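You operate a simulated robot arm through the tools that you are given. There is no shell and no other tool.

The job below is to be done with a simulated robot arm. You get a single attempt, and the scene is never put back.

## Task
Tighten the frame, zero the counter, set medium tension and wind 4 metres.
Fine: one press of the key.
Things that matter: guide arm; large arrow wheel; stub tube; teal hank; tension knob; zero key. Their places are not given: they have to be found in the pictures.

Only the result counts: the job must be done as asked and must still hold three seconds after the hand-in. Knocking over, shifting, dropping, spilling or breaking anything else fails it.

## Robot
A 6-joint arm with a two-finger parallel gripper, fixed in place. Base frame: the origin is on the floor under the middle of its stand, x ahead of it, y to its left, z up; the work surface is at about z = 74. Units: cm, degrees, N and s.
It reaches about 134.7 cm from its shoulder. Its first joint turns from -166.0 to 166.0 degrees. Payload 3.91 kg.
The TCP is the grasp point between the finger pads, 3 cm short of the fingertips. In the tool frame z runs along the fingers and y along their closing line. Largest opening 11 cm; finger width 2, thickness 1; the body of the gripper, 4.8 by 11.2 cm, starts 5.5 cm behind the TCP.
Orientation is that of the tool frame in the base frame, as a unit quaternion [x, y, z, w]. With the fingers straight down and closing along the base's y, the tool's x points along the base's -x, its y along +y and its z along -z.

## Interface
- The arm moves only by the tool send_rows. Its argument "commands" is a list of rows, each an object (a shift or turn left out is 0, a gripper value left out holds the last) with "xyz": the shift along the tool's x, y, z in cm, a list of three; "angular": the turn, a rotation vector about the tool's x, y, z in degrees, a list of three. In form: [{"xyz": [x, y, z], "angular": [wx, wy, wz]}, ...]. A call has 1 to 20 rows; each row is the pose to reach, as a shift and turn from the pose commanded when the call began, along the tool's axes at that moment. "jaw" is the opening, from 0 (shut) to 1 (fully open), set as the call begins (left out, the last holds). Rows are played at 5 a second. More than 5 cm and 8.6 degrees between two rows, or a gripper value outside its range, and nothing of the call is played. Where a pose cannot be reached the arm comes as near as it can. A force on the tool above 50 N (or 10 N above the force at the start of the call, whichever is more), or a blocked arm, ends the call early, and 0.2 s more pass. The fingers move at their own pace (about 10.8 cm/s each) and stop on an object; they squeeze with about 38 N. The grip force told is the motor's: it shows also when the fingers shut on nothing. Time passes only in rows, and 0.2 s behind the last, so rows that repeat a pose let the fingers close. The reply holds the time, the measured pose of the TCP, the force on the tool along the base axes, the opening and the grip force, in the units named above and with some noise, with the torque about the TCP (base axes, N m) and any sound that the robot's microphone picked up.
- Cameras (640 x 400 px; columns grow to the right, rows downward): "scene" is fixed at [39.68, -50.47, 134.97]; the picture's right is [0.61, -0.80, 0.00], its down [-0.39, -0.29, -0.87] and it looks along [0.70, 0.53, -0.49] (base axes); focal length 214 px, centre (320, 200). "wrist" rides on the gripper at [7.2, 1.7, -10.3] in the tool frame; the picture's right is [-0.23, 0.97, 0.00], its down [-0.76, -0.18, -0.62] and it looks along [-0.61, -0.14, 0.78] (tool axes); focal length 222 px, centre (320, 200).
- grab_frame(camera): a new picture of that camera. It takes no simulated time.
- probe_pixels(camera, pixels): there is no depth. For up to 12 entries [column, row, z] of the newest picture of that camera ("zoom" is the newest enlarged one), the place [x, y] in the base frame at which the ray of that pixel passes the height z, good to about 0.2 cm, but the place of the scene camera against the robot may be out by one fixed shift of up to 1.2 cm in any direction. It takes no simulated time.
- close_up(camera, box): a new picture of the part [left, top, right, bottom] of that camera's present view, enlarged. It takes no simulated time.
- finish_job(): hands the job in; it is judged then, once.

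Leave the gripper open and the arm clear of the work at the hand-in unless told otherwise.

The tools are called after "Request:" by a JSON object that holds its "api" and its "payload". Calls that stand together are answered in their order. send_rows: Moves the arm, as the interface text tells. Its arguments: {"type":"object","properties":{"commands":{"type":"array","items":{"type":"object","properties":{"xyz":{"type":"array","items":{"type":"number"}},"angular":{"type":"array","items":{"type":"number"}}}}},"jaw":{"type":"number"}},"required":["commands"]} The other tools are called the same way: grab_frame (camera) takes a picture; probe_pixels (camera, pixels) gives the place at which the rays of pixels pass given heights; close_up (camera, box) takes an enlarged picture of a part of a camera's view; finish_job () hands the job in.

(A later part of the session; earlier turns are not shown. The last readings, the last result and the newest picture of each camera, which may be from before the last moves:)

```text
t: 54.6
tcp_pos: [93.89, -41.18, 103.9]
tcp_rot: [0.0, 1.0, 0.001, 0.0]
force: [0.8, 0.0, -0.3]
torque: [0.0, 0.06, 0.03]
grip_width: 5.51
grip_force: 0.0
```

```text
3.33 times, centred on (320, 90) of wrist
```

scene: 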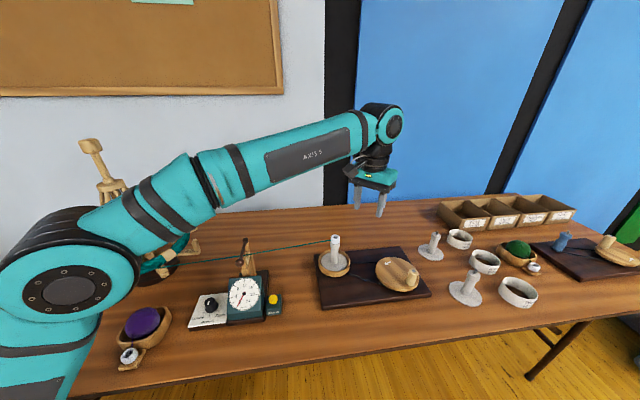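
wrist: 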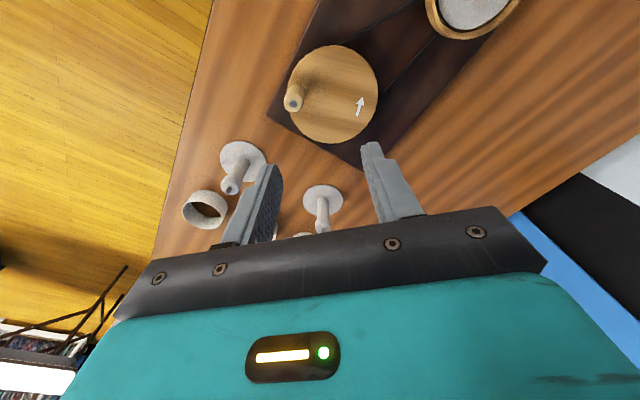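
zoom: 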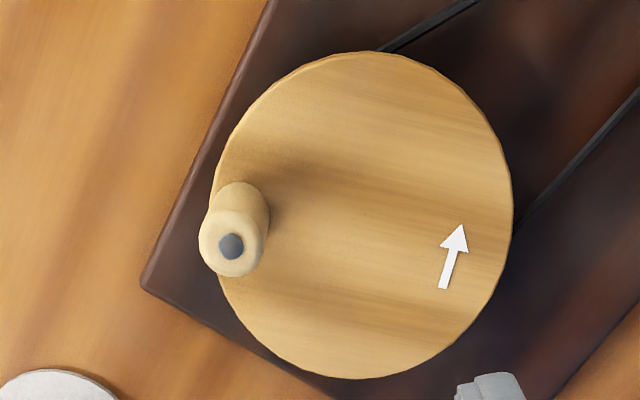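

Request:
{"api": "probe_pixels", "payload": {"camera": "zoom", "pixels": [[213, 210, 79.8], [513, 220, 79.8], [375, 54, 79.8], [352, 378, 79.8], [231, 246, 85.2], [231, 246, 84.5], [231, 246, 84], [238, 213, 80], [363, 216, 79.8], [264, 107, 79.8], [479, 320, 79.8], [454, 255, 79.8]]}}

Request:
{"api": "close_up", "payload": {"camera": "scene", "box": [370, 245, 430, 305]}}

```text
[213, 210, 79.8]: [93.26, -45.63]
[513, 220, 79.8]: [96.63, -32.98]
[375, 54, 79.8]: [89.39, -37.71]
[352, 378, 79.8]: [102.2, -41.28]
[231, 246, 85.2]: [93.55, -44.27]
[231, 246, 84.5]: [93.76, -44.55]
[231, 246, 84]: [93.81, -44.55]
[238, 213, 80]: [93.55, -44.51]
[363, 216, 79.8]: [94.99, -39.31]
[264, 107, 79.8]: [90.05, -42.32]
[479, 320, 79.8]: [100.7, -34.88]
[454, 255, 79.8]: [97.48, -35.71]
```

```text
6.67 times, centred on (400, 275) of scene
```

zoom: 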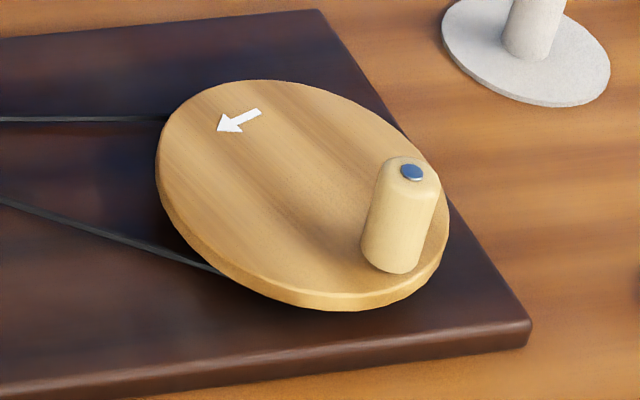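

Fit: wheel centre ≈ (95.4, -39.1), handle ≈ (93.5, -44.2), top ≈85, crank radius ≈5.4. I lower to just above the handle and check alignment.

Request:
{"api": "send_rows", "payload": {"commands": [{"xyz": [0.2, -1.5, 3]}, {"xyz": [0.39, -3.02, 6]}, {"xyz": [0.39, -3.02, 10]}, {"xyz": [0.39, -3.02, 13.5]}, {"xyz": [0.39, -3.02, 13.5]}]}}

Request:
{"api": "grab_frame", "payload": {"camera": "wrist"}}

Request:
{"api": "close_up", "payload": {"camera": "wrist", "box": [230, 60, 430, 220]}}

Request:
{"api": "close_up", "payload": {"camera": "scene", "box": [360, 220, 460, 310]}}

```text
t: 55.8
tcp_pos: [93.32, -43.88, 90.52]
tcp_rot: [0.0, 1.0, 0.001, 0.001]
force: [0.1, -0.3, 0.1]
torque: [0.0, -0.01, 0.0]
grip_width: 5.49
grip_force: 0.0
```

```text
taken
```

wrist: 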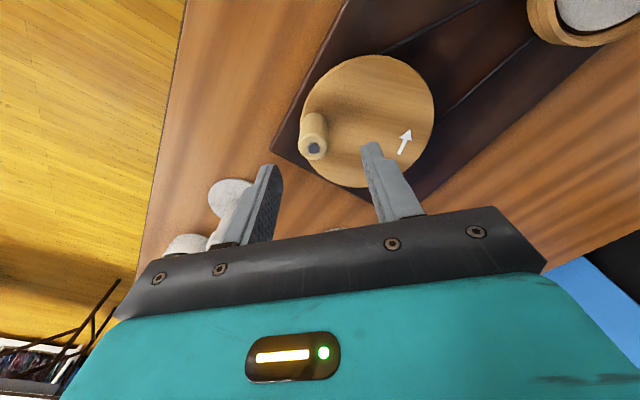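

```text
2.50 times, centred on (330, 140) of wrist
```

zoom: 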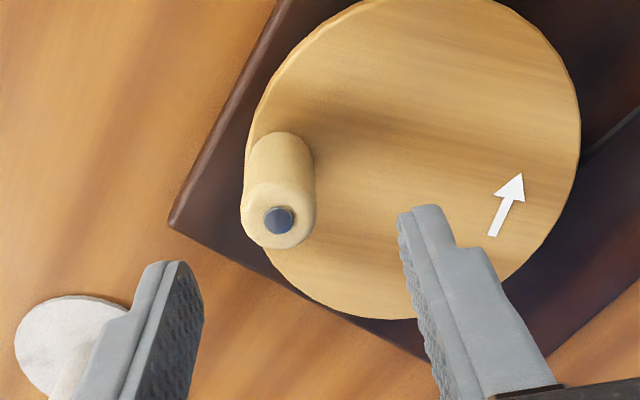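

```text
4.44 times, centred on (410, 265) of scene
```

zoom: 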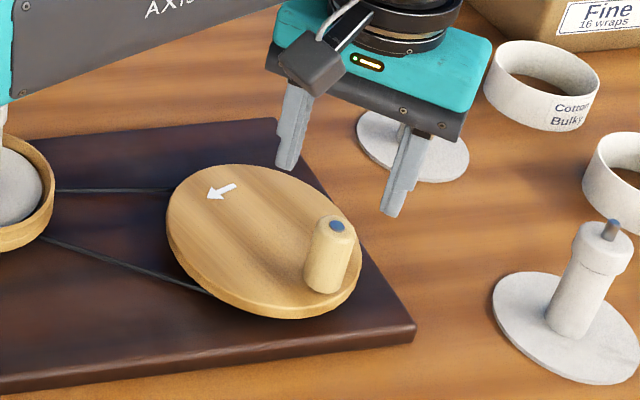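

The handle is about 0.45 cm further in −y. I shift and descend to put the pads around the handle.

Request:
{"api": "send_rows", "payload": {"commands": [{"xyz": [0, -0.42, 1]}, {"xyz": [0, -0.42, 3]}, {"xyz": [0, -0.42, 5]}, {"xyz": [0, -0.42, 6.4]}, {"xyz": [0, -0.42, 6.4]}]}}

Request:
{"api": "close_up", "payload": {"camera": "wrist", "box": [230, 60, 430, 220]}}

Request:
{"api": "close_up", "payload": {"camera": "scene", "box": [360, 220, 460, 310]}}

```text
t: 57.0
tcp_pos: [93.52, -44.28, 84.04]
tcp_rot: [0.0, 1.0, 0.001, 0.0]
force: [-0.1, -0.4, 0.1]
torque: [0.01, 0.0, 0.01]
grip_width: 5.5
grip_force: 0.0
```

```text
2.50 times, centred on (330, 140) of wrist
```

zoom: 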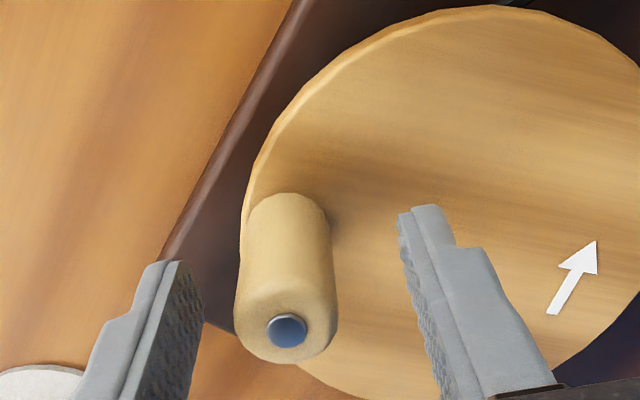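

```text
4.44 times, centred on (410, 265) of scene
```

zoom: 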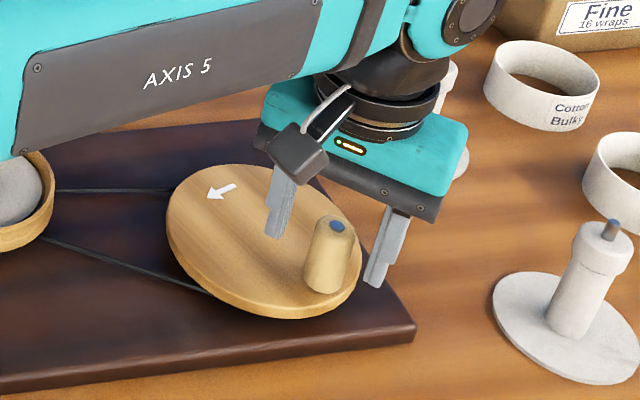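

Combining four views, the handle is at (94.0, -44.57) with its top at 83.6. I shift the tool there, 1.2 cm lower, and close on the handle.

Request:
{"api": "send_rows", "payload": {"commands": [{"xyz": [-0.48, -0.29, 0.5]}, {"xyz": [-0.48, -0.29, 1.2]}, {"xyz": [-0.48, -0.29, 1.2]}]}}

Request:
{"api": "send_rows", "payload": {"commands": [{"xyz": [0, 0, 0]}, {"xyz": [0, 0, 0]}, {"xyz": [0, 0, 0]}], "jaw": 0}}

Request:
{"api": "close_up", "payload": {"camera": "wrist", "box": [230, 60, 430, 220]}}

Request:
{"api": "grab_frame", "payload": {"camera": "scene"}}

```text
t: 57.8
tcp_pos: [93.94, -44.64, 83.01]
tcp_rot: [0.0, 1.0, 0.001, 0.0]
force: [-1.3, 0.6, -0.2]
torque: [0.01, 0.03, 0.0]
grip_width: 5.51
grip_force: 0.1
```

```text
t: 58.6
tcp_pos: [93.93, -44.47, 82.99]
tcp_rot: [-0.001, 1.0, 0.001, 0.0]
force: [0.0, 0.0, -2.2]
torque: [-0.89, -0.17, 0.0]
grip_width: 2.55
grip_force: 45.1
```

```text
2.50 times, centred on (330, 140) of wrist
```

zoom: 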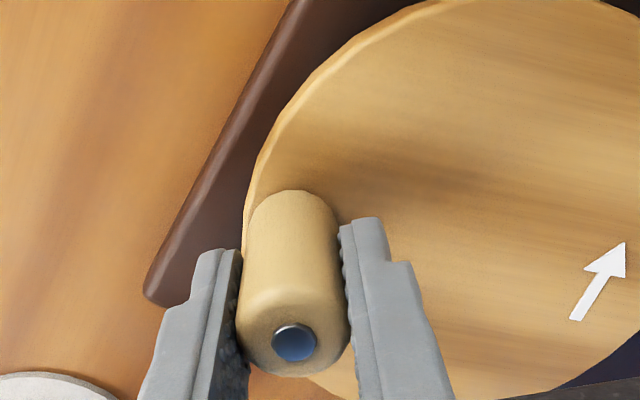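

```text
taken
```

scene: 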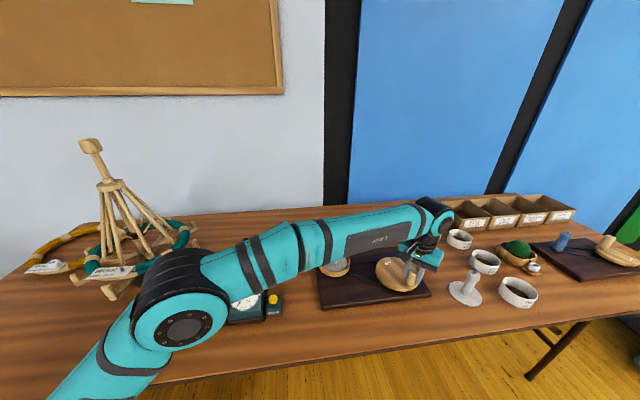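

Gripped (2.55 cm), forces zero. The arm partly covers the dial; I zoom to see whether the needle can be read.

Request:
{"api": "close_up", "payload": {"camera": "scene", "box": [220, 270, 300, 330]}}

Request:
{"api": "close_up", "payload": {"camera": "scene", "box": [310, 220, 440, 310]}}

```text
6.67 times, centred on (260, 300) of scene
```

zoom: 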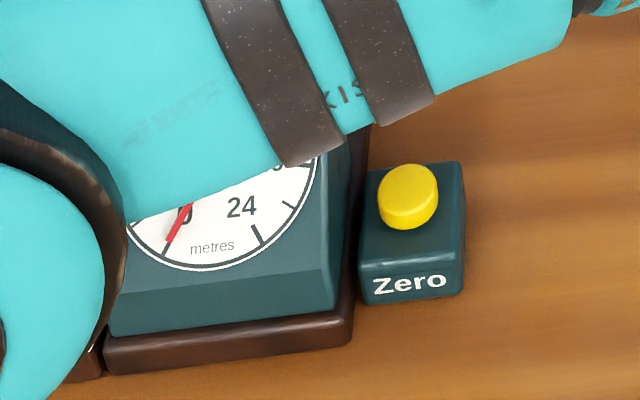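

```text
4.44 times, centred on (375, 265) of scene
```

zoom: 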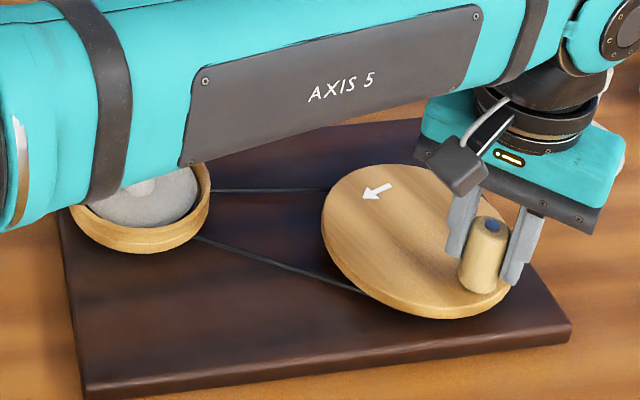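

Needle tip at 0 is visible. I try a first small arc of 20° counter-clockwise and read the forces to calibrate the circle.

Request:
{"api": "send_rows", "payload": {"commands": [{"xyz": [-0.48, -0.13, 0]}, {"xyz": [-0.96, -0.22, 0]}, {"xyz": [-1.46, -0.27, 0]}, {"xyz": [-1.95, -0.275, 0]}, {"xyz": [-1.95, -0.275, 0]}]}}

Request:
{"api": "close_up", "payload": {"camera": "scene", "box": [310, 220, 440, 310]}}

Request:
{"api": "close_up", "payload": {"camera": "scene", "box": [220, 270, 300, 330]}}

```text
t: 59.8
tcp_pos: [95.86, -45.2, 83.01]
tcp_rot: [0.0, 1.0, 0.001, 0.0]
force: [-1.6, -15.6, -5.3]
torque: [-1.04, -0.28, 0.02]
grip_width: 2.53
grip_force: 44.8
```

```text
4.44 times, centred on (375, 265) of scene
```

zoom: 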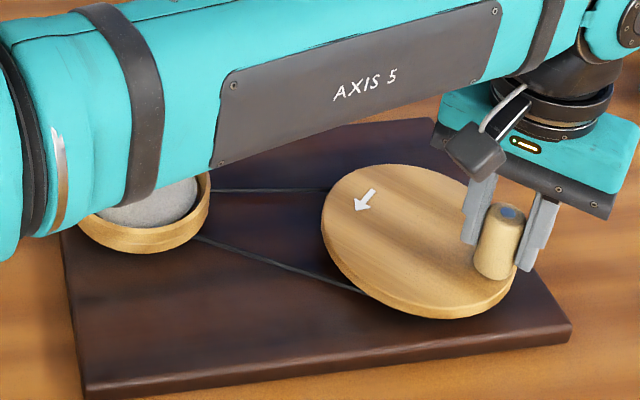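

```text
6.67 times, centred on (260, 300) of scene
```

zoom: 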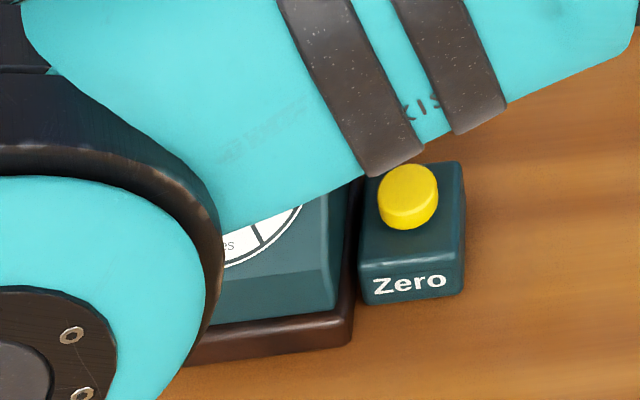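

The wheel turned and the radial force is small (15 N outward). I proceed in small arcs to calibrate.

Request:
{"api": "send_rows", "payload": {"commands": [{"xyz": [-0.35, -0.08, 0]}, {"xyz": [-0.7, -0.1, 0]}, {"xyz": [-0.7, -0.1, 0]}]}}

```text
t: 60.6
tcp_pos: [96.44, -44.98, 82.98]
tcp_rot: [-0.001, 1.0, 0.0, 0.0]
force: [-0.2, -16.7, -4.2]
torque: [-1.02, 0.16, -0.01]
grip_width: 2.54
grip_force: 44.4
```

Request:
{"api": "send_rows", "payload": {"commands": [{"xyz": [0, -0.1, 0]}, {"xyz": [0, -0.1, 0]}, {"xyz": [0, -0.1, 0]}]}}

```text
t: 61.4
tcp_pos: [96.46, -45.01, 83.0]
tcp_rot: [-0.001, 1.0, 0.001, 0.0]
force: [0.1, -10.3, -6.5]
torque: [-0.95, -0.22, 0.0]
grip_width: 2.56
grip_force: 45.4
```

Arm stiffness is about 64 N/cm, so the measured positions follow the handle's true circle (centre ≈ (96.0,-39.25), r ≈5.75). I continue a 40° arc.

Request:
{"api": "send_rows", "payload": {"commands": [{"xyz": [-0.5, -0.07, 0]}, {"xyz": [-0.99, 0.03, 0]}, {"xyz": [-1.47, 0.18, 0]}, {"xyz": [-1.93, 0.37, 0]}, {"xyz": [-2.38, 0.6, 0]}, {"xyz": [-2.81, 0.86, 0]}, {"xyz": [-3.21, 1.16, 0]}, {"xyz": [-3.58, 1.5, 0]}, {"xyz": [-3.58, 1.5, 0]}]}}

Request:
{"api": "close_up", "payload": {"camera": "scene", "box": [310, 220, 440, 310]}}

Request:
{"api": "close_up", "payload": {"camera": "wrist", "box": [230, 0, 530, 220]}}

```text
t: 63.4
tcp_pos: [100.06, -43.51, 83.06]
tcp_rot: [-0.001, 1.0, 0.001, 0.0]
force: [-9.3, 8.7, -12.0]
torque: [-0.76, 0.02, -0.01]
grip_width: 2.54
grip_force: 45.4
```

```text
4.44 times, centred on (375, 265) of scene
```

zoom: 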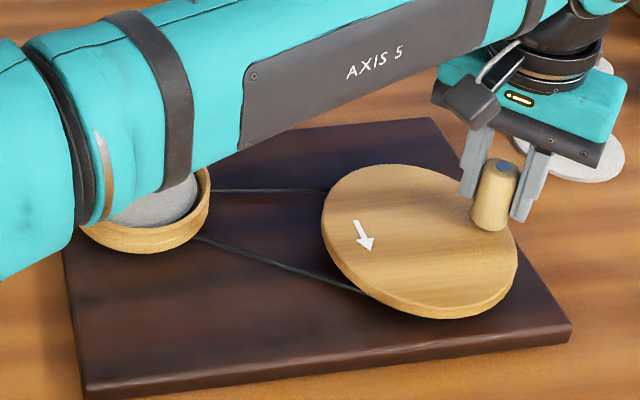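

```text
1.82 times, centred on (380, 110) of wrist
```

zoom: 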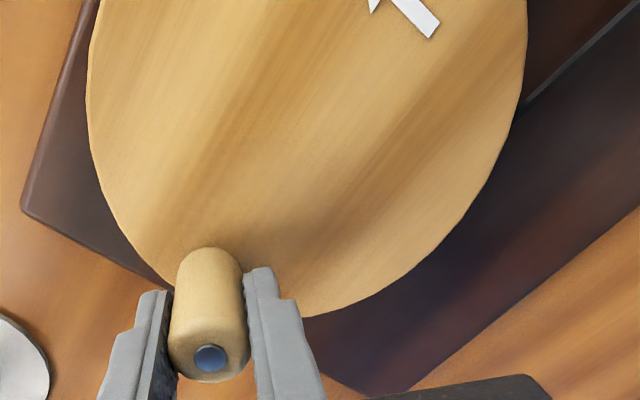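

Force is modest. Continuing another 40° while collecting points of the circle.

Request:
{"api": "send_rows", "payload": {"commands": [{"xyz": [-0.2, 0.5, 0.05]}, {"xyz": [-0.5, 0.88, 0.1]}, {"xyz": [-0.77, 1.3, 0.1]}, {"xyz": [-1.0, 1.73, 0.1]}, {"xyz": [-1.19, 2.18, 0.1]}, {"xyz": [-1.34, 2.65, 0.1]}, {"xyz": [-1.45, 3.13, 0.1]}, {"xyz": [-1.52, 3.62, 0.1]}, {"xyz": [-1.52, 3.62, 0.1]}]}}

```text
t: 65.4
tcp_pos: [101.59, -39.88, 82.94]
tcp_rot: [0.0, 1.0, 0.001, 0.0]
force: [21.9, -1.0, 9.2]
torque: [-0.77, 0.33, -0.02]
grip_width: 2.57
grip_force: 45.0
```

A fit with forces gives the crank circle: centre (96.26, -39.46), radius 5.62. I continue with that circle for about 50°.

Request:
{"api": "send_rows", "payload": {"commands": [{"xyz": [-0.157, 0.681, -0.05]}, {"xyz": [-0.091, 1.364, -0.05]}, {"xyz": [0.058, 2.034, -0.05]}, {"xyz": [0.287, 2.681, -0.05]}, {"xyz": [0.593, 3.295, -0.05]}, {"xyz": [0.972, 3.867, -0.05]}, {"xyz": [1.417, 4.389, -0.05]}, {"xyz": [1.417, 4.389, -0.05]}]}}

Request:
{"api": "close_up", "payload": {"camera": "scene", "box": [310, 220, 440, 310]}}

```text
t: 67.2
tcp_pos: [100.22, -35.78, 83.0]
tcp_rot: [0.0, 1.0, 0.0, -0.001]
force: [-28.9, -28.2, -15.5]
torque: [-1.04, 0.35, -0.04]
grip_width: 2.51
grip_force: 45.4
```

```text
4.44 times, centred on (375, 265) of scene
```

zoom: 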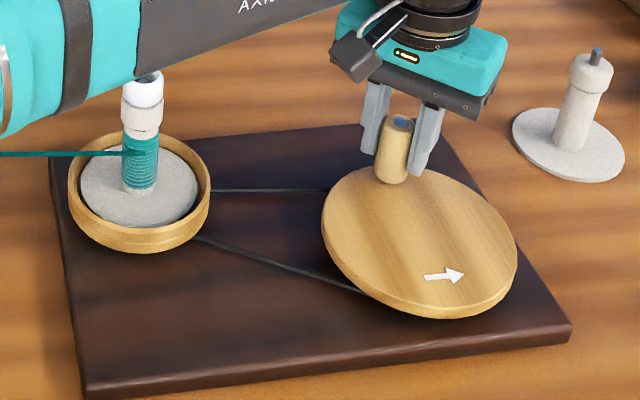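

Yarn is winding on the tube. Radial force shows I'm 0.2 cm too far out; refit gives centre (96.28, -39.62), r 5.50. Continuing to 117°.

Request:
{"api": "send_rows", "payload": {"commands": [{"xyz": [0.202, -0.108, 0.04]}, {"xyz": [0.713, 0.329, 0.05]}, {"xyz": [1.357, 0.746, 0.05]}, {"xyz": [2.052, 1.071, 0.05]}, {"xyz": [2.786, 1.295, 0.05]}, {"xyz": [3.544, 1.415, 0.05]}, {"xyz": [4.311, 1.428, 0.05]}, {"xyz": [5.072, 1.335, 0.05]}, {"xyz": [5.814, 1.136, 0.05]}, {"xyz": [6.52, 0.837, 0.05]}, {"xyz": [6.52, 0.837, 0.05]}]}}

```text
t: 69.6
tcp_pos: [93.6, -34.68, 83.06]
tcp_rot: [-0.001, 1.0, 0.0, 0.0]
force: [2.1, -3.7, 2.2]
torque: [-0.82, -0.26, 0.01]
grip_width: 2.57
grip_force: 44.9
```

Forces near zero — the circle is right. Continuing to 181°.

Request:
{"api": "send_rows", "payload": {"commands": [{"xyz": [0.658, -0.396, 0]}, {"xyz": [1.254, -0.879, 0]}, {"xyz": [1.777, -1.44, 0]}, {"xyz": [2.217, -2.068, 0]}, {"xyz": [2.566, -2.752, 0]}, {"xyz": [2.816, -3.477, 0]}, {"xyz": [2.962, -4.231, 0]}, {"xyz": [3.002, -4.997, 0]}, {"xyz": [3.002, -4.997, 0]}]}}

Request:
{"api": "grab_frame", "payload": {"camera": "scene"}}

```text
t: 71.6
tcp_pos: [90.72, -39.75, 82.95]
tcp_rot: [0.0, 1.0, 0.001, 0.002]
force: [-21.8, -0.6, -1.0]
torque: [-0.98, -0.32, 0.01]
grip_width: 2.52
grip_force: 45.1
```

```text
taken
```

scene: 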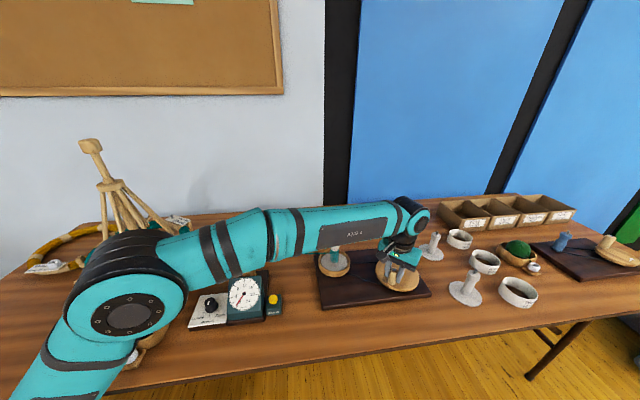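

Request:
{"api": "close_up", "payload": {"camera": "scene", "box": [215, 265, 285, 325]}}

Request:
{"api": "close_up", "payload": {"camera": "scene", "box": [310, 230, 440, 310]}}

Request:
{"api": "close_up", "payload": {"camera": "scene", "box": [20, 130, 260, 290]}}

```text
6.67 times, centred on (250, 295) of scene
```

zoom: 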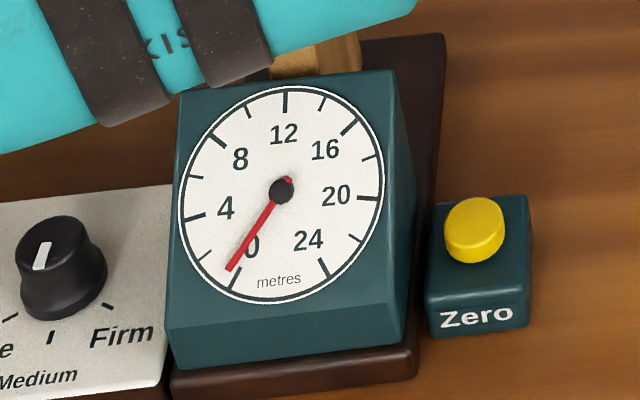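

```text
4.92 times, centred on (375, 270) of scene
```

zoom: 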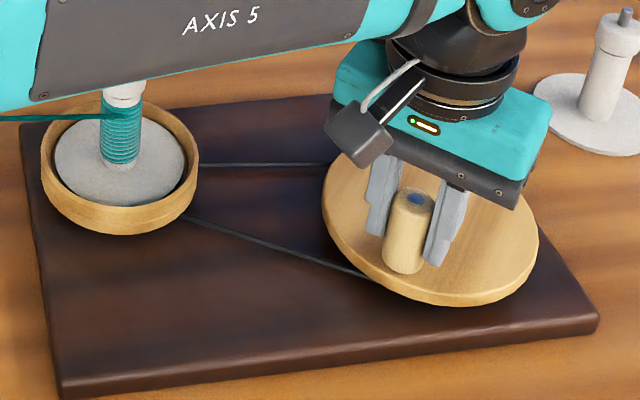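

```text
2.50 times, centred on (140, 210) of scene
```

zoom: 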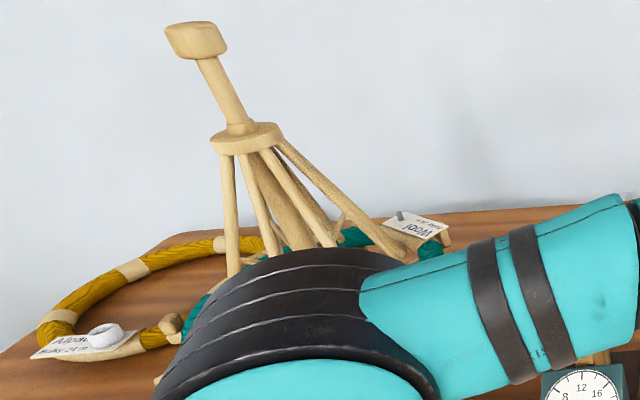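

The dial reads about 0.5 m after 289° of wheel turn, so about 0.65 m per turn (roughly 6.2 turns needed). The swift turns along and stays tight. Continuing with a 240° arc.

Request:
{"api": "send_rows", "payload": {"commands": [{"xyz": [-0.012, -1.141, 0]}, {"xyz": [-0.394, -2.228, 0]}, {"xyz": [-0.997, -3.214, 0]}, {"xyz": [-1.795, -4.055, 0]}, {"xyz": [-2.754, -4.714, 0]}, {"xyz": [-3.832, -5.164, 0]}, {"xyz": [-4.981, -5.383, 0]}, {"xyz": [-6.151, -5.363, 0]}, {"xyz": [-7.292, -5.104, 0]}, {"xyz": [-8.353, -4.618, 0]}, {"xyz": [-9.288, -3.926, 0]}, {"xyz": [-10.056, -3.059, 0]}, {"xyz": [-10.624, -2.053, 0]}, {"xyz": [-10.966, -0.953, 0]}, {"xyz": [-11.068, 0.192, 0]}, {"xyz": [-10.926, 1.333, 0]}, {"xyz": [-10.544, 2.42, 0]}, {"xyz": [-9.941, 3.406, 0]}, {"xyz": [-9.143, 4.247, 0]}, {"xyz": [-8.184, 4.906, 0]}]}}

Request:
{"api": "grab_frame", "payload": {"camera": "scene"}}

```text
t: 75.8
tcp_pos: [98.98, -34.83, 82.98]
tcp_rot: [-0.001, 1.0, 0.001, 0.0]
force: [-4.2, -7.7, -9.1]
torque: [-0.9, -0.05, 0.0]
grip_width: 2.54
grip_force: 45.8
```

```text
taken
```

scene: 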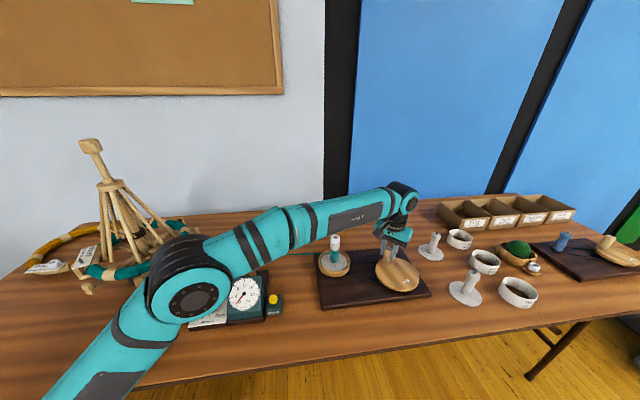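

Request:
{"api": "close_up", "payload": {"camera": "scene", "box": [215, 265, 285, 325]}}

Request:
{"api": "close_up", "payload": {"camera": "scene", "box": [310, 220, 360, 280]}}

```text
6.67 times, centred on (250, 295) of scene
```

zoom: 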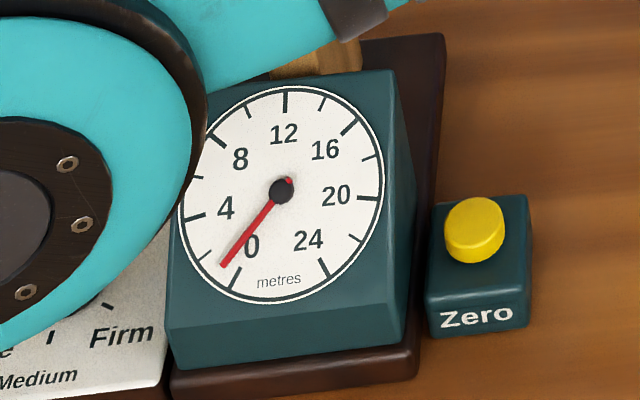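

```text
6.67 times, centred on (335, 250) of scene
```

zoom: 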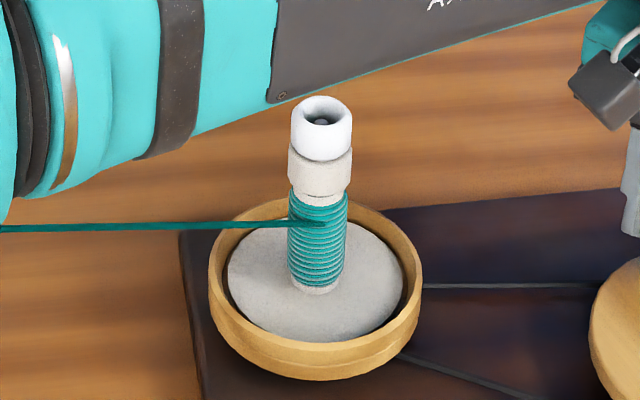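

About 0.95 m after 529°, consistent 0.65 m/turn. Continuing with a 300° arc (61° → 361°).

Request:
{"api": "send_rows", "payload": {"commands": [{"xyz": [1.36, 0.526, 0]}, {"xyz": [2.813, 0.689, 0]}, {"xyz": [4.259, 0.477, 0]}, {"xyz": [5.599, -0.096, 0]}, {"xyz": [6.743, -0.99, 0]}, {"xyz": [7.613, -2.144, 0]}, {"xyz": [8.149, -3.48, 0]}, {"xyz": [8.314, -4.906, 0]}, {"xyz": [8.098, -6.326, 0]}, {"xyz": [7.515, -7.643, 0]}, {"xyz": [6.605, -8.767, 0]}, {"xyz": [5.43, -9.621, 0]}, {"xyz": [4.07, -10.147, 0]}, {"xyz": [2.617, -10.31, 0]}, {"xyz": [1.171, -10.097, 0]}, {"xyz": [-0.169, -9.525, 0]}, {"xyz": [-1.313, -8.631, 0]}, {"xyz": [-2.183, -7.477, 0]}, {"xyz": [-2.719, -6.141, 0]}, {"xyz": [-2.884, -4.714, 0]}]}}

Request:
{"api": "close_up", "payload": {"camera": "scene", "box": [215, 265, 285, 325]}}

Request:
{"api": "close_up", "payload": {"camera": "scene", "box": [310, 220, 440, 310]}}

```text
t: 80.0
tcp_pos: [101.67, -39.7, 82.94]
tcp_rot: [0.0, 1.0, 0.002, 0.0]
force: [-37.0, 0.1, -6.4]
torque: [-0.87, 0.85, 0.01]
grip_width: 2.54
grip_force: 44.9
```

```text
6.67 times, centred on (250, 295) of scene
```

zoom: 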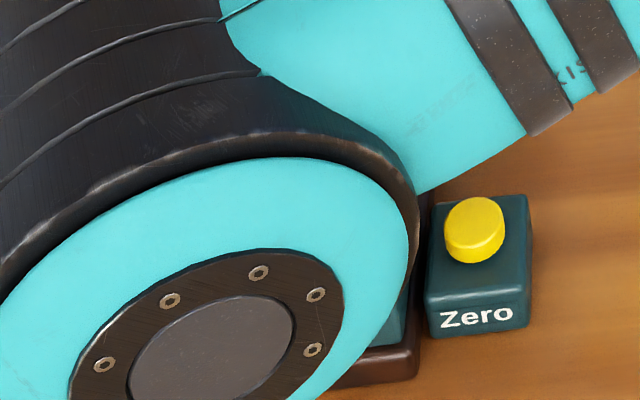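

```text
4.44 times, centred on (375, 265) of scene
```

zoom: 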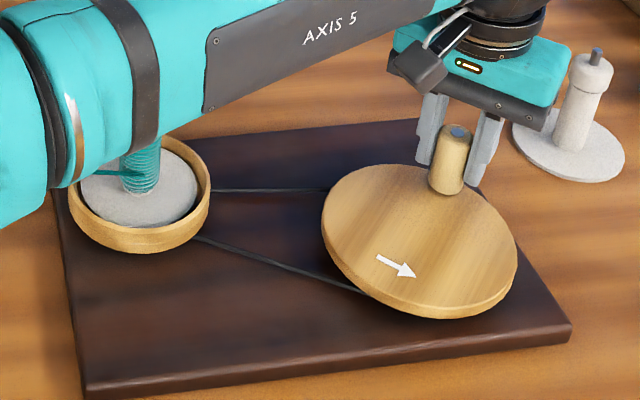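

Refined circle: centre (96.25,-39.62), r 5.52. Total wheel turn 829°. Next arc 300° (1° → 301°).

Request:
{"api": "send_rows", "payload": {"commands": [{"xyz": [0.293, 1.426, 0]}, {"xyz": [0.867, 2.747, 0]}, {"xyz": [1.764, 3.875, 0]}, {"xyz": [2.923, 4.732, 0]}, {"xyz": [4.264, 5.26, 0]}, {"xyz": [5.695, 5.423, 0]}, {"xyz": [7.12, 5.21, 0]}, {"xyz": [8.442, 4.636, 0]}, {"xyz": [9.57, 3.739, 0]}, {"xyz": [10.427, 2.58, 0]}, {"xyz": [10.955, 1.239, 0]}, {"xyz": [11.118, -0.192, 0]}, {"xyz": [10.905, -1.618, 0]}, {"xyz": [10.331, -2.939, 0]}, {"xyz": [9.434, -4.067, 0]}, {"xyz": [8.275, -4.924, 0]}, {"xyz": [6.934, -5.452, 0]}, {"xyz": [5.503, -5.615, 0]}, {"xyz": [4.078, -5.402, 0]}, {"xyz": [2.756, -4.828, 0]}]}}

Request:
{"api": "grab_frame", "payload": {"camera": "scene"}}

```text
t: 84.2
tcp_pos: [98.98, -44.29, 82.95]
tcp_rot: [-0.001, 1.0, 0.001, 0.0]
force: [-6.3, 11.4, -7.8]
torque: [-0.82, -0.46, 0.0]
grip_width: 2.54
grip_force: 45.1
```

```text
taken
```

scene: 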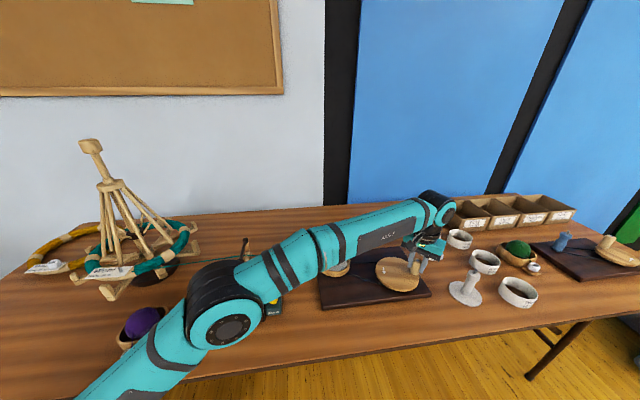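

Total 1129°. Continue 240° more to 181°, where the dial was visible.

Request:
{"api": "send_rows", "payload": {"commands": [{"xyz": [-1.128, 0.897, 0]}, {"xyz": [-1.985, 2.055, 0]}, {"xyz": [-2.513, 3.396, 0]}, {"xyz": [-2.676, 4.828, 0]}, {"xyz": [-2.463, 6.253, 0]}, {"xyz": [-1.889, 7.575, 0]}, {"xyz": [-0.992, 8.702, 0]}, {"xyz": [0.167, 9.56, 0]}, {"xyz": [1.508, 10.088, 0]}, {"xyz": [2.939, 10.251, 0]}, {"xyz": [4.365, 10.038, 0]}, {"xyz": [5.686, 9.463, 0]}, {"xyz": [6.814, 8.566, 0]}, {"xyz": [7.671, 7.408, 0]}, {"xyz": [8.199, 6.067, 0]}, {"xyz": [8.362, 4.635, 0]}]}}

Request:
{"api": "close_up", "payload": {"camera": "scene", "box": [215, 265, 285, 325]}}

Request:
{"api": "close_up", "payload": {"camera": "scene", "box": [310, 220, 440, 310]}}

```text
t: 87.6
tcp_pos: [90.71, -39.96, 83.01]
tcp_rot: [0.0, 1.0, 0.001, 0.0]
force: [-4.1, -1.4, -2.4]
torque: [-0.96, -1.24, -0.02]
grip_width: 2.56
grip_force: 44.7
```

```text
6.67 times, centred on (250, 295) of scene
```

zoom: 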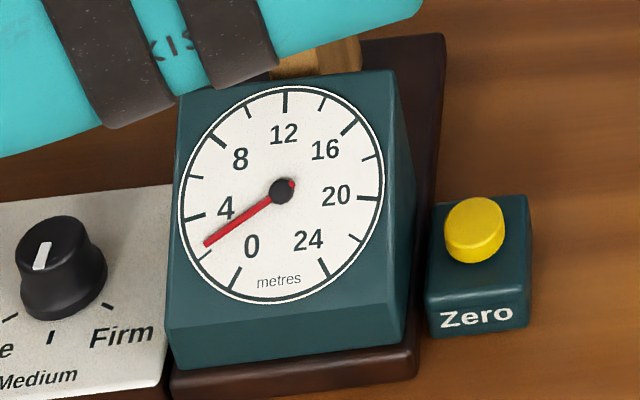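

```text
4.44 times, centred on (375, 265) of scene
```

zoom: 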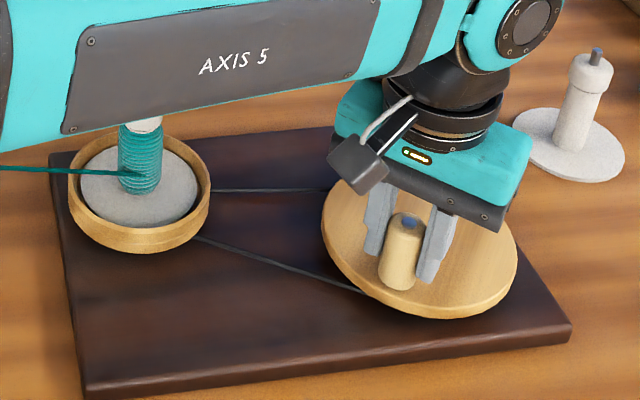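

Request:
{"api": "close_up", "payload": {"camera": "scene", "box": [230, 275, 262, 312]}}

Request:
{"api": "close_up", "payload": {"camera": "scene", "box": [20, 130, 260, 290]}}

```text
10.81 times, centred on (246, 294) of scene
```

zoom: 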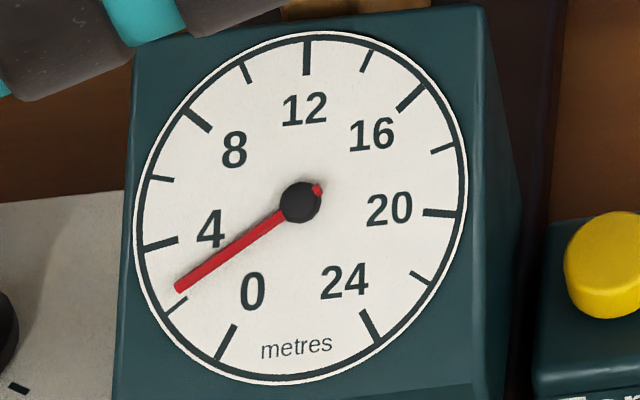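

```text
2.50 times, centred on (140, 210) of scene
```

zoom: 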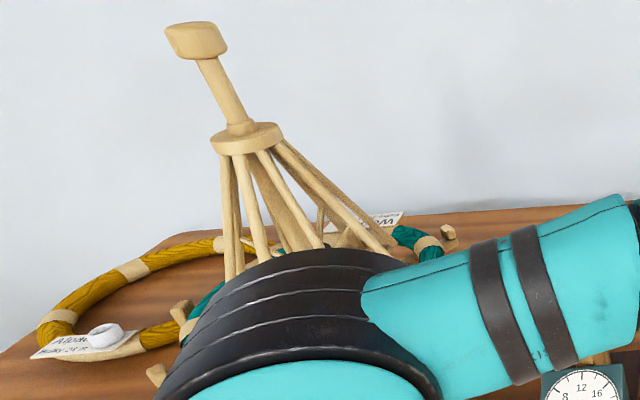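

The dial shows about 2.3 m after 1369° (≈0.61 m per turn). I continue two more turns: first 300° (181° → 121°).

Request:
{"api": "send_rows", "payload": {"commands": [{"xyz": [-0.213, -1.425, 0]}, {"xyz": [-0.788, -2.747, 0]}, {"xyz": [-1.685, -3.875, 0]}, {"xyz": [-2.843, -4.732, 0]}, {"xyz": [-4.184, -5.26, 0]}, {"xyz": [-5.616, -5.423, 0]}, {"xyz": [-7.041, -5.21, 0]}, {"xyz": [-8.362, -4.635, 0]}, {"xyz": [-9.49, -3.738, 0]}, {"xyz": [-10.347, -2.58, 0]}, {"xyz": [-10.875, -1.239, 0]}, {"xyz": [-11.038, 0.193, 0]}, {"xyz": [-10.825, 1.618, 0]}, {"xyz": [-10.251, 2.939, 0]}, {"xyz": [-9.354, 4.067, 0]}, {"xyz": [-8.195, 4.924, 0]}, {"xyz": [-6.855, 5.452, 0]}, {"xyz": [-5.423, 5.616, 0]}, {"xyz": [-3.998, 5.403, 0]}, {"xyz": [-2.676, 4.828, 0]}]}}

Request:
{"api": "close_up", "payload": {"camera": "scene", "box": [230, 275, 262, 312]}}

Request:
{"api": "close_up", "payload": {"camera": "scene", "box": [310, 220, 440, 310]}}

```text
t: 91.8
tcp_pos: [93.33, -34.92, 82.97]
tcp_rot: [-0.001, 1.0, 0.001, 0.0]
force: [-7.3, 11.7, -4.1]
torque: [-0.59, 0.71, 0.02]
grip_width: 2.55
grip_force: 44.9
```

```text
10.81 times, centred on (246, 294) of scene
```

zoom: 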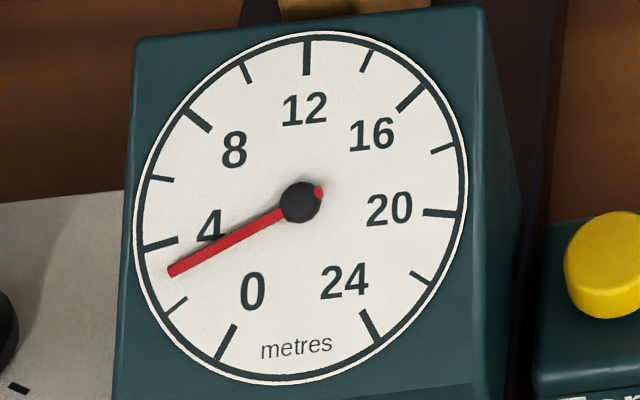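

```text
4.44 times, centred on (375, 265) of scene
```

zoom: 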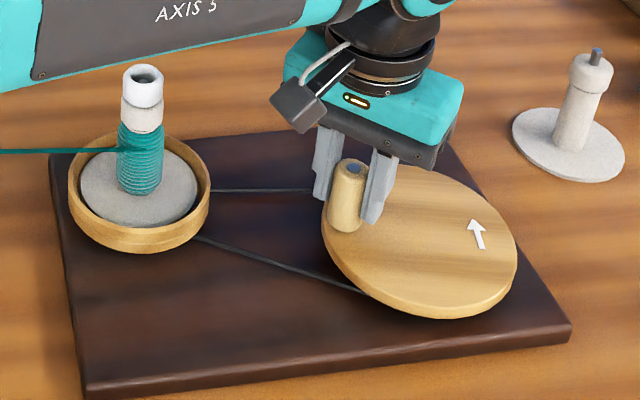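

The dial shows about 2.9 m after 1669°. I zoom more for an accurate reading.

Request:
{"api": "close_up", "payload": {"camera": "scene", "box": [229, 286, 249, 308]}}

```text
16.00 times, centred on (239, 297) of scene
```

zoom: 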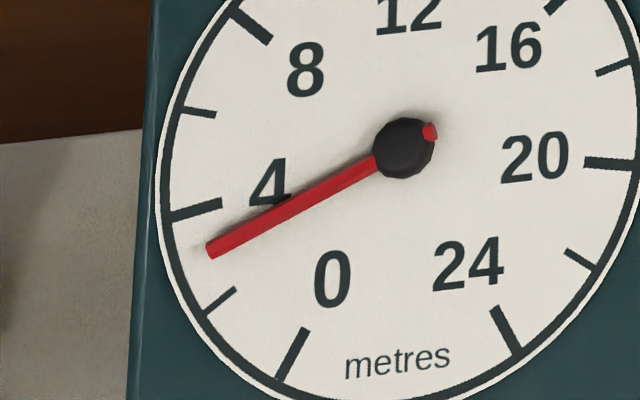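

The reading is ≈2.85 m at 1669° (0.613 m/turn), so roughly 680° remain. Another 300° (121° → 61°).

Request:
{"api": "send_rows", "payload": {"commands": [{"xyz": [1.128, -0.897, 0]}, {"xyz": [1.985, -2.055, 0]}, {"xyz": [2.513, -3.396, 0]}, {"xyz": [2.676, -4.828, 0]}, {"xyz": [2.463, -6.253, 0]}, {"xyz": [1.889, -7.575, 0]}, {"xyz": [0.992, -8.702, 0]}, {"xyz": [-0.167, -9.56, 0]}, {"xyz": [-1.508, -10.088, 0]}, {"xyz": [-2.939, -10.251, 0]}, {"xyz": [-4.365, -10.038, 0]}, {"xyz": [-5.686, -9.463, 0]}, {"xyz": [-6.814, -8.566, 0]}, {"xyz": [-7.671, -7.408, 0]}, {"xyz": [-8.199, -6.067, 0]}, {"xyz": [-8.362, -4.635, 0]}, {"xyz": [-8.149, -3.21, 0]}, {"xyz": [-7.575, -1.889, 0]}, {"xyz": [-6.678, -0.761, 0]}, {"xyz": [-5.519, 0.096, 0]}]}}

Request:
{"api": "close_up", "payload": {"camera": "scene", "box": [229, 286, 249, 308]}}

Request:
{"api": "grab_frame", "payload": {"camera": "scene"}}

```text
t: 96.0
tcp_pos: [98.77, -34.82, 82.97]
tcp_rot: [0.0, 1.0, 0.001, 0.0]
force: [2.0, 3.1, 4.1]
torque: [-0.71, 0.59, 0.0]
grip_width: 2.55
grip_force: 45.3
```

```text
16.00 times, centred on (239, 297) of scene
```

zoom: 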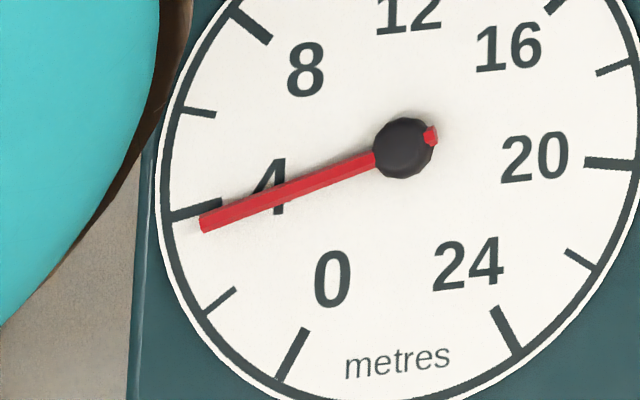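

```text
taken
```

scene: 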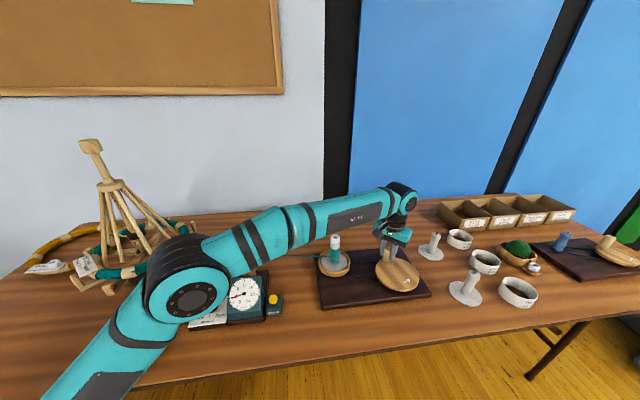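

The dial reads ≈3.38 m at 1969°. About 357° remain; I do 300° now, then approach carefully.

Request:
{"api": "send_rows", "payload": {"commands": [{"xyz": [1.341, 0.528, 0]}, {"xyz": [2.773, 0.691, 0]}, {"xyz": [4.198, 0.478, 0]}, {"xyz": [5.519, -0.096, 0]}, {"xyz": [6.647, -0.993, 0]}, {"xyz": [7.504, -2.152, 0]}, {"xyz": [8.032, -3.493, 0]}, {"xyz": [8.195, -4.924, 0]}, {"xyz": [7.982, -6.349, 0]}, {"xyz": [7.408, -7.671, 0]}, {"xyz": [6.511, -8.799, 0]}, {"xyz": [5.352, -9.656, 0]}, {"xyz": [4.012, -10.184, 0]}, {"xyz": [2.58, -10.347, 0]}, {"xyz": [1.155, -10.134, 0]}, {"xyz": [-0.167, -9.56, 0]}, {"xyz": [-1.295, -8.662, 0]}, {"xyz": [-2.152, -7.504, 0]}, {"xyz": [-2.68, -6.163, 0]}, {"xyz": [-2.843, -4.732, 0]}]}}

Request:
{"api": "close_up", "payload": {"camera": "scene", "box": [229, 286, 249, 308]}}

Request:
{"api": "close_up", "payload": {"camera": "scene", "box": [310, 220, 440, 310]}}

```text
t: 100.2
tcp_pos: [101.63, -39.53, 83.01]
tcp_rot: [0.0, 1.0, 0.001, 0.0]
force: [-27.2, -0.7, -15.3]
torque: [-0.94, 0.78, -0.02]
grip_width: 2.55
grip_force: 45.0
```

```text
16.00 times, centred on (239, 297) of scene
```

zoom: 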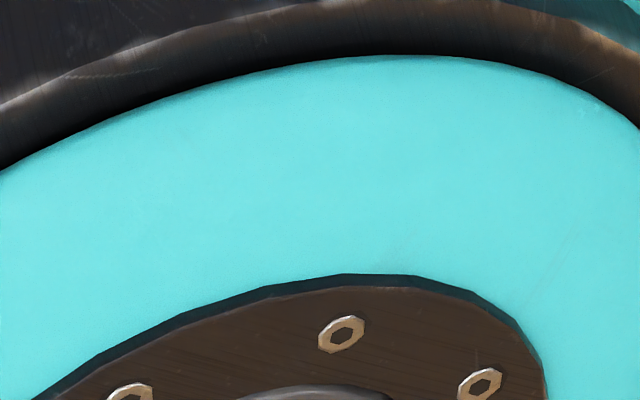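

```text
4.44 times, centred on (375, 265) of scene
```

zoom: 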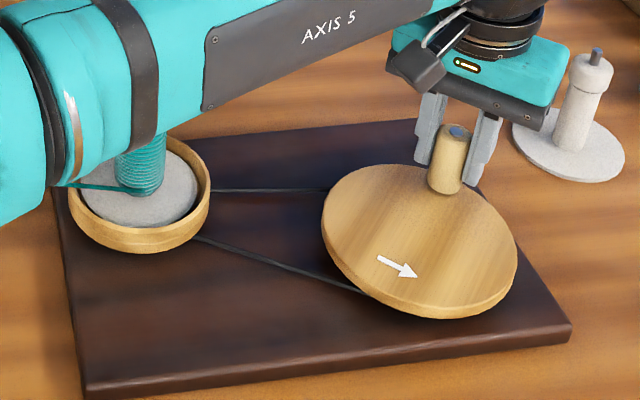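

Dial hidden at this position. I advance 30° more and look.

Request:
{"api": "send_rows", "payload": {"commands": [{"xyz": [0.08, 0.7, 0]}, {"xyz": [0.213, 1.425, 0]}, {"xyz": [0.45, 2.1, 0]}, {"xyz": [0.788, 2.747, 0]}]}}

Request:
{"api": "close_up", "payload": {"camera": "scene", "box": [229, 286, 249, 308]}}

Request:
{"api": "close_up", "payload": {"camera": "scene", "box": [215, 265, 285, 325]}}

```text
t: 101.2
tcp_pos: [100.88, -36.82, 82.96]
tcp_rot: [0.0, 1.0, 0.002, 0.001]
force: [-7.2, -5.3, -1.2]
torque: [-0.89, 0.52, -0.01]
grip_width: 2.54
grip_force: 45.0
```

```text
16.00 times, centred on (239, 297) of scene
```

zoom: 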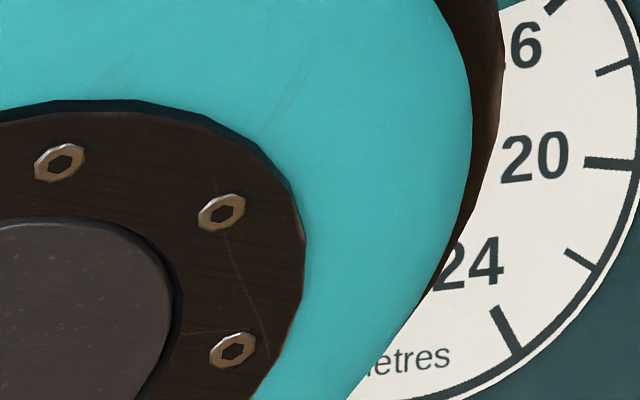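

```text
6.67 times, centred on (250, 295) of scene
```

zoom: 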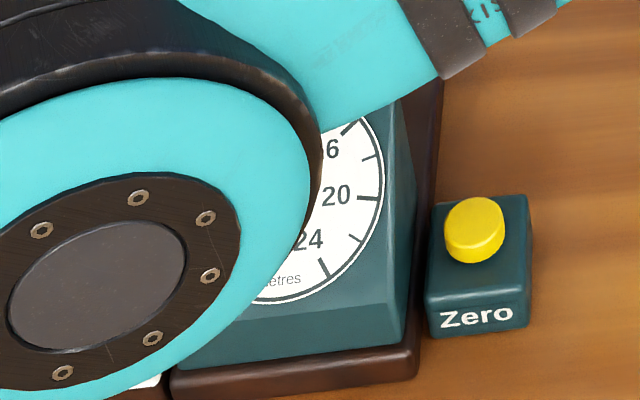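

Still hidden. Estimated ≈3.95 m. I advance 24° more to 55°, where the 4-tick should become visible.

Request:
{"api": "send_rows", "payload": {"commands": [{"xyz": [0.33, 0.48, 0]}, {"xyz": [0.695, 0.922, 0]}, {"xyz": [1.11, 1.32, 0]}, {"xyz": [1.565, 1.679, 0]}]}}

Request:
{"api": "close_up", "payload": {"camera": "scene", "box": [229, 286, 249, 308]}}

```text
t: 102.2
tcp_pos: [99.41, -35.07, 82.97]
tcp_rot: [-0.001, 1.0, 0.001, 0.001]
force: [-0.1, 0.2, -0.7]
torque: [-0.83, -0.43, 0.0]
grip_width: 2.56
grip_force: 44.9
```

```text
16.00 times, centred on (239, 297) of scene
```

zoom: 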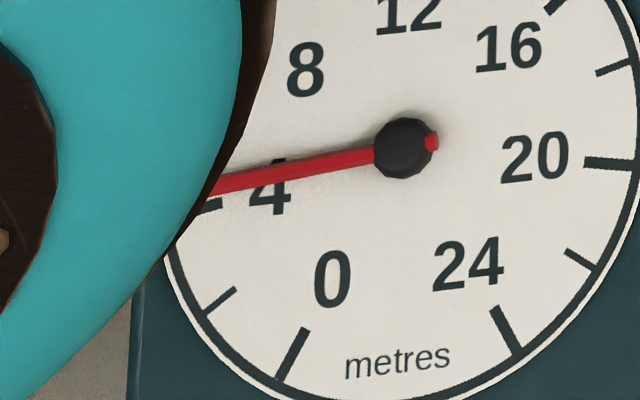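

Needle is practically on the 4 tick. Forces are near zero, so I release the handle, then lift straight up.

Request:
{"api": "send_rows", "payload": {"commands": [{"xyz": [0, 0, 0]}, {"xyz": [0, 0, 0]}, {"xyz": [0, 0, 0]}], "jaw": 0.5}}

Request:
{"api": "send_rows", "payload": {"commands": [{"xyz": [0, 0, -2]}, {"xyz": [0, 0, -5]}, {"xyz": [0, 0, -9]}, {"xyz": [0, 0, -13]}, {"xyz": [0, 0, -17]}, {"xyz": [0, 0, -21]}, {"xyz": [0, 0, -21]}]}}

Request:
{"api": "grab_frame", "payload": {"camera": "scene"}}

Request:
{"api": "close_up", "payload": {"camera": "scene", "box": [229, 286, 249, 308]}}

```text
t: 103.0
tcp_pos: [99.32, -35.17, 82.95]
tcp_rot: [0.001, 1.0, 0.001, 0.0]
force: [-0.1, -0.3, -0.2]
torque: [-0.02, -0.01, -0.01]
grip_width: 5.49
grip_force: 0.0
```

```text
t: 104.6
tcp_pos: [97.73, -34.59, 102.46]
tcp_rot: [0.001, 1.0, 0.001, 0.001]
force: [0.8, -0.5, -0.7]
torque: [-0.01, 0.02, 0.0]
grip_width: 5.51
grip_force: 0.1
out of reach, approached as far as the arm can: row 6, 7
```

```text
taken
```

scene: 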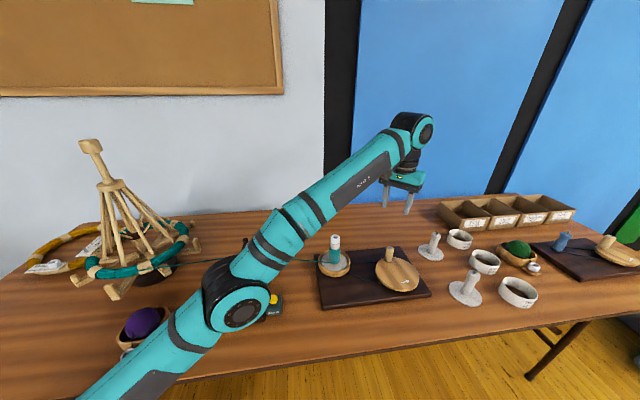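

```text
16.00 times, centred on (239, 297) of scene
```

zoom: 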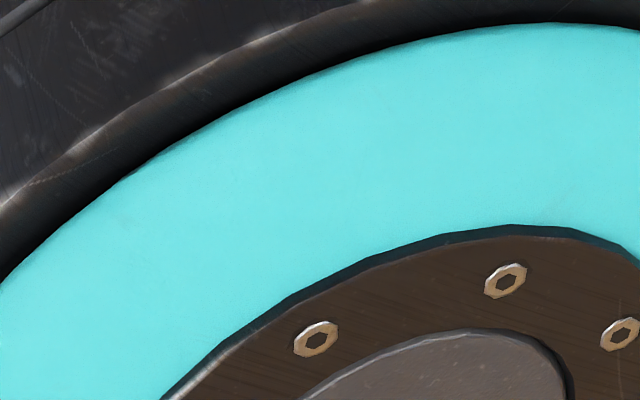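

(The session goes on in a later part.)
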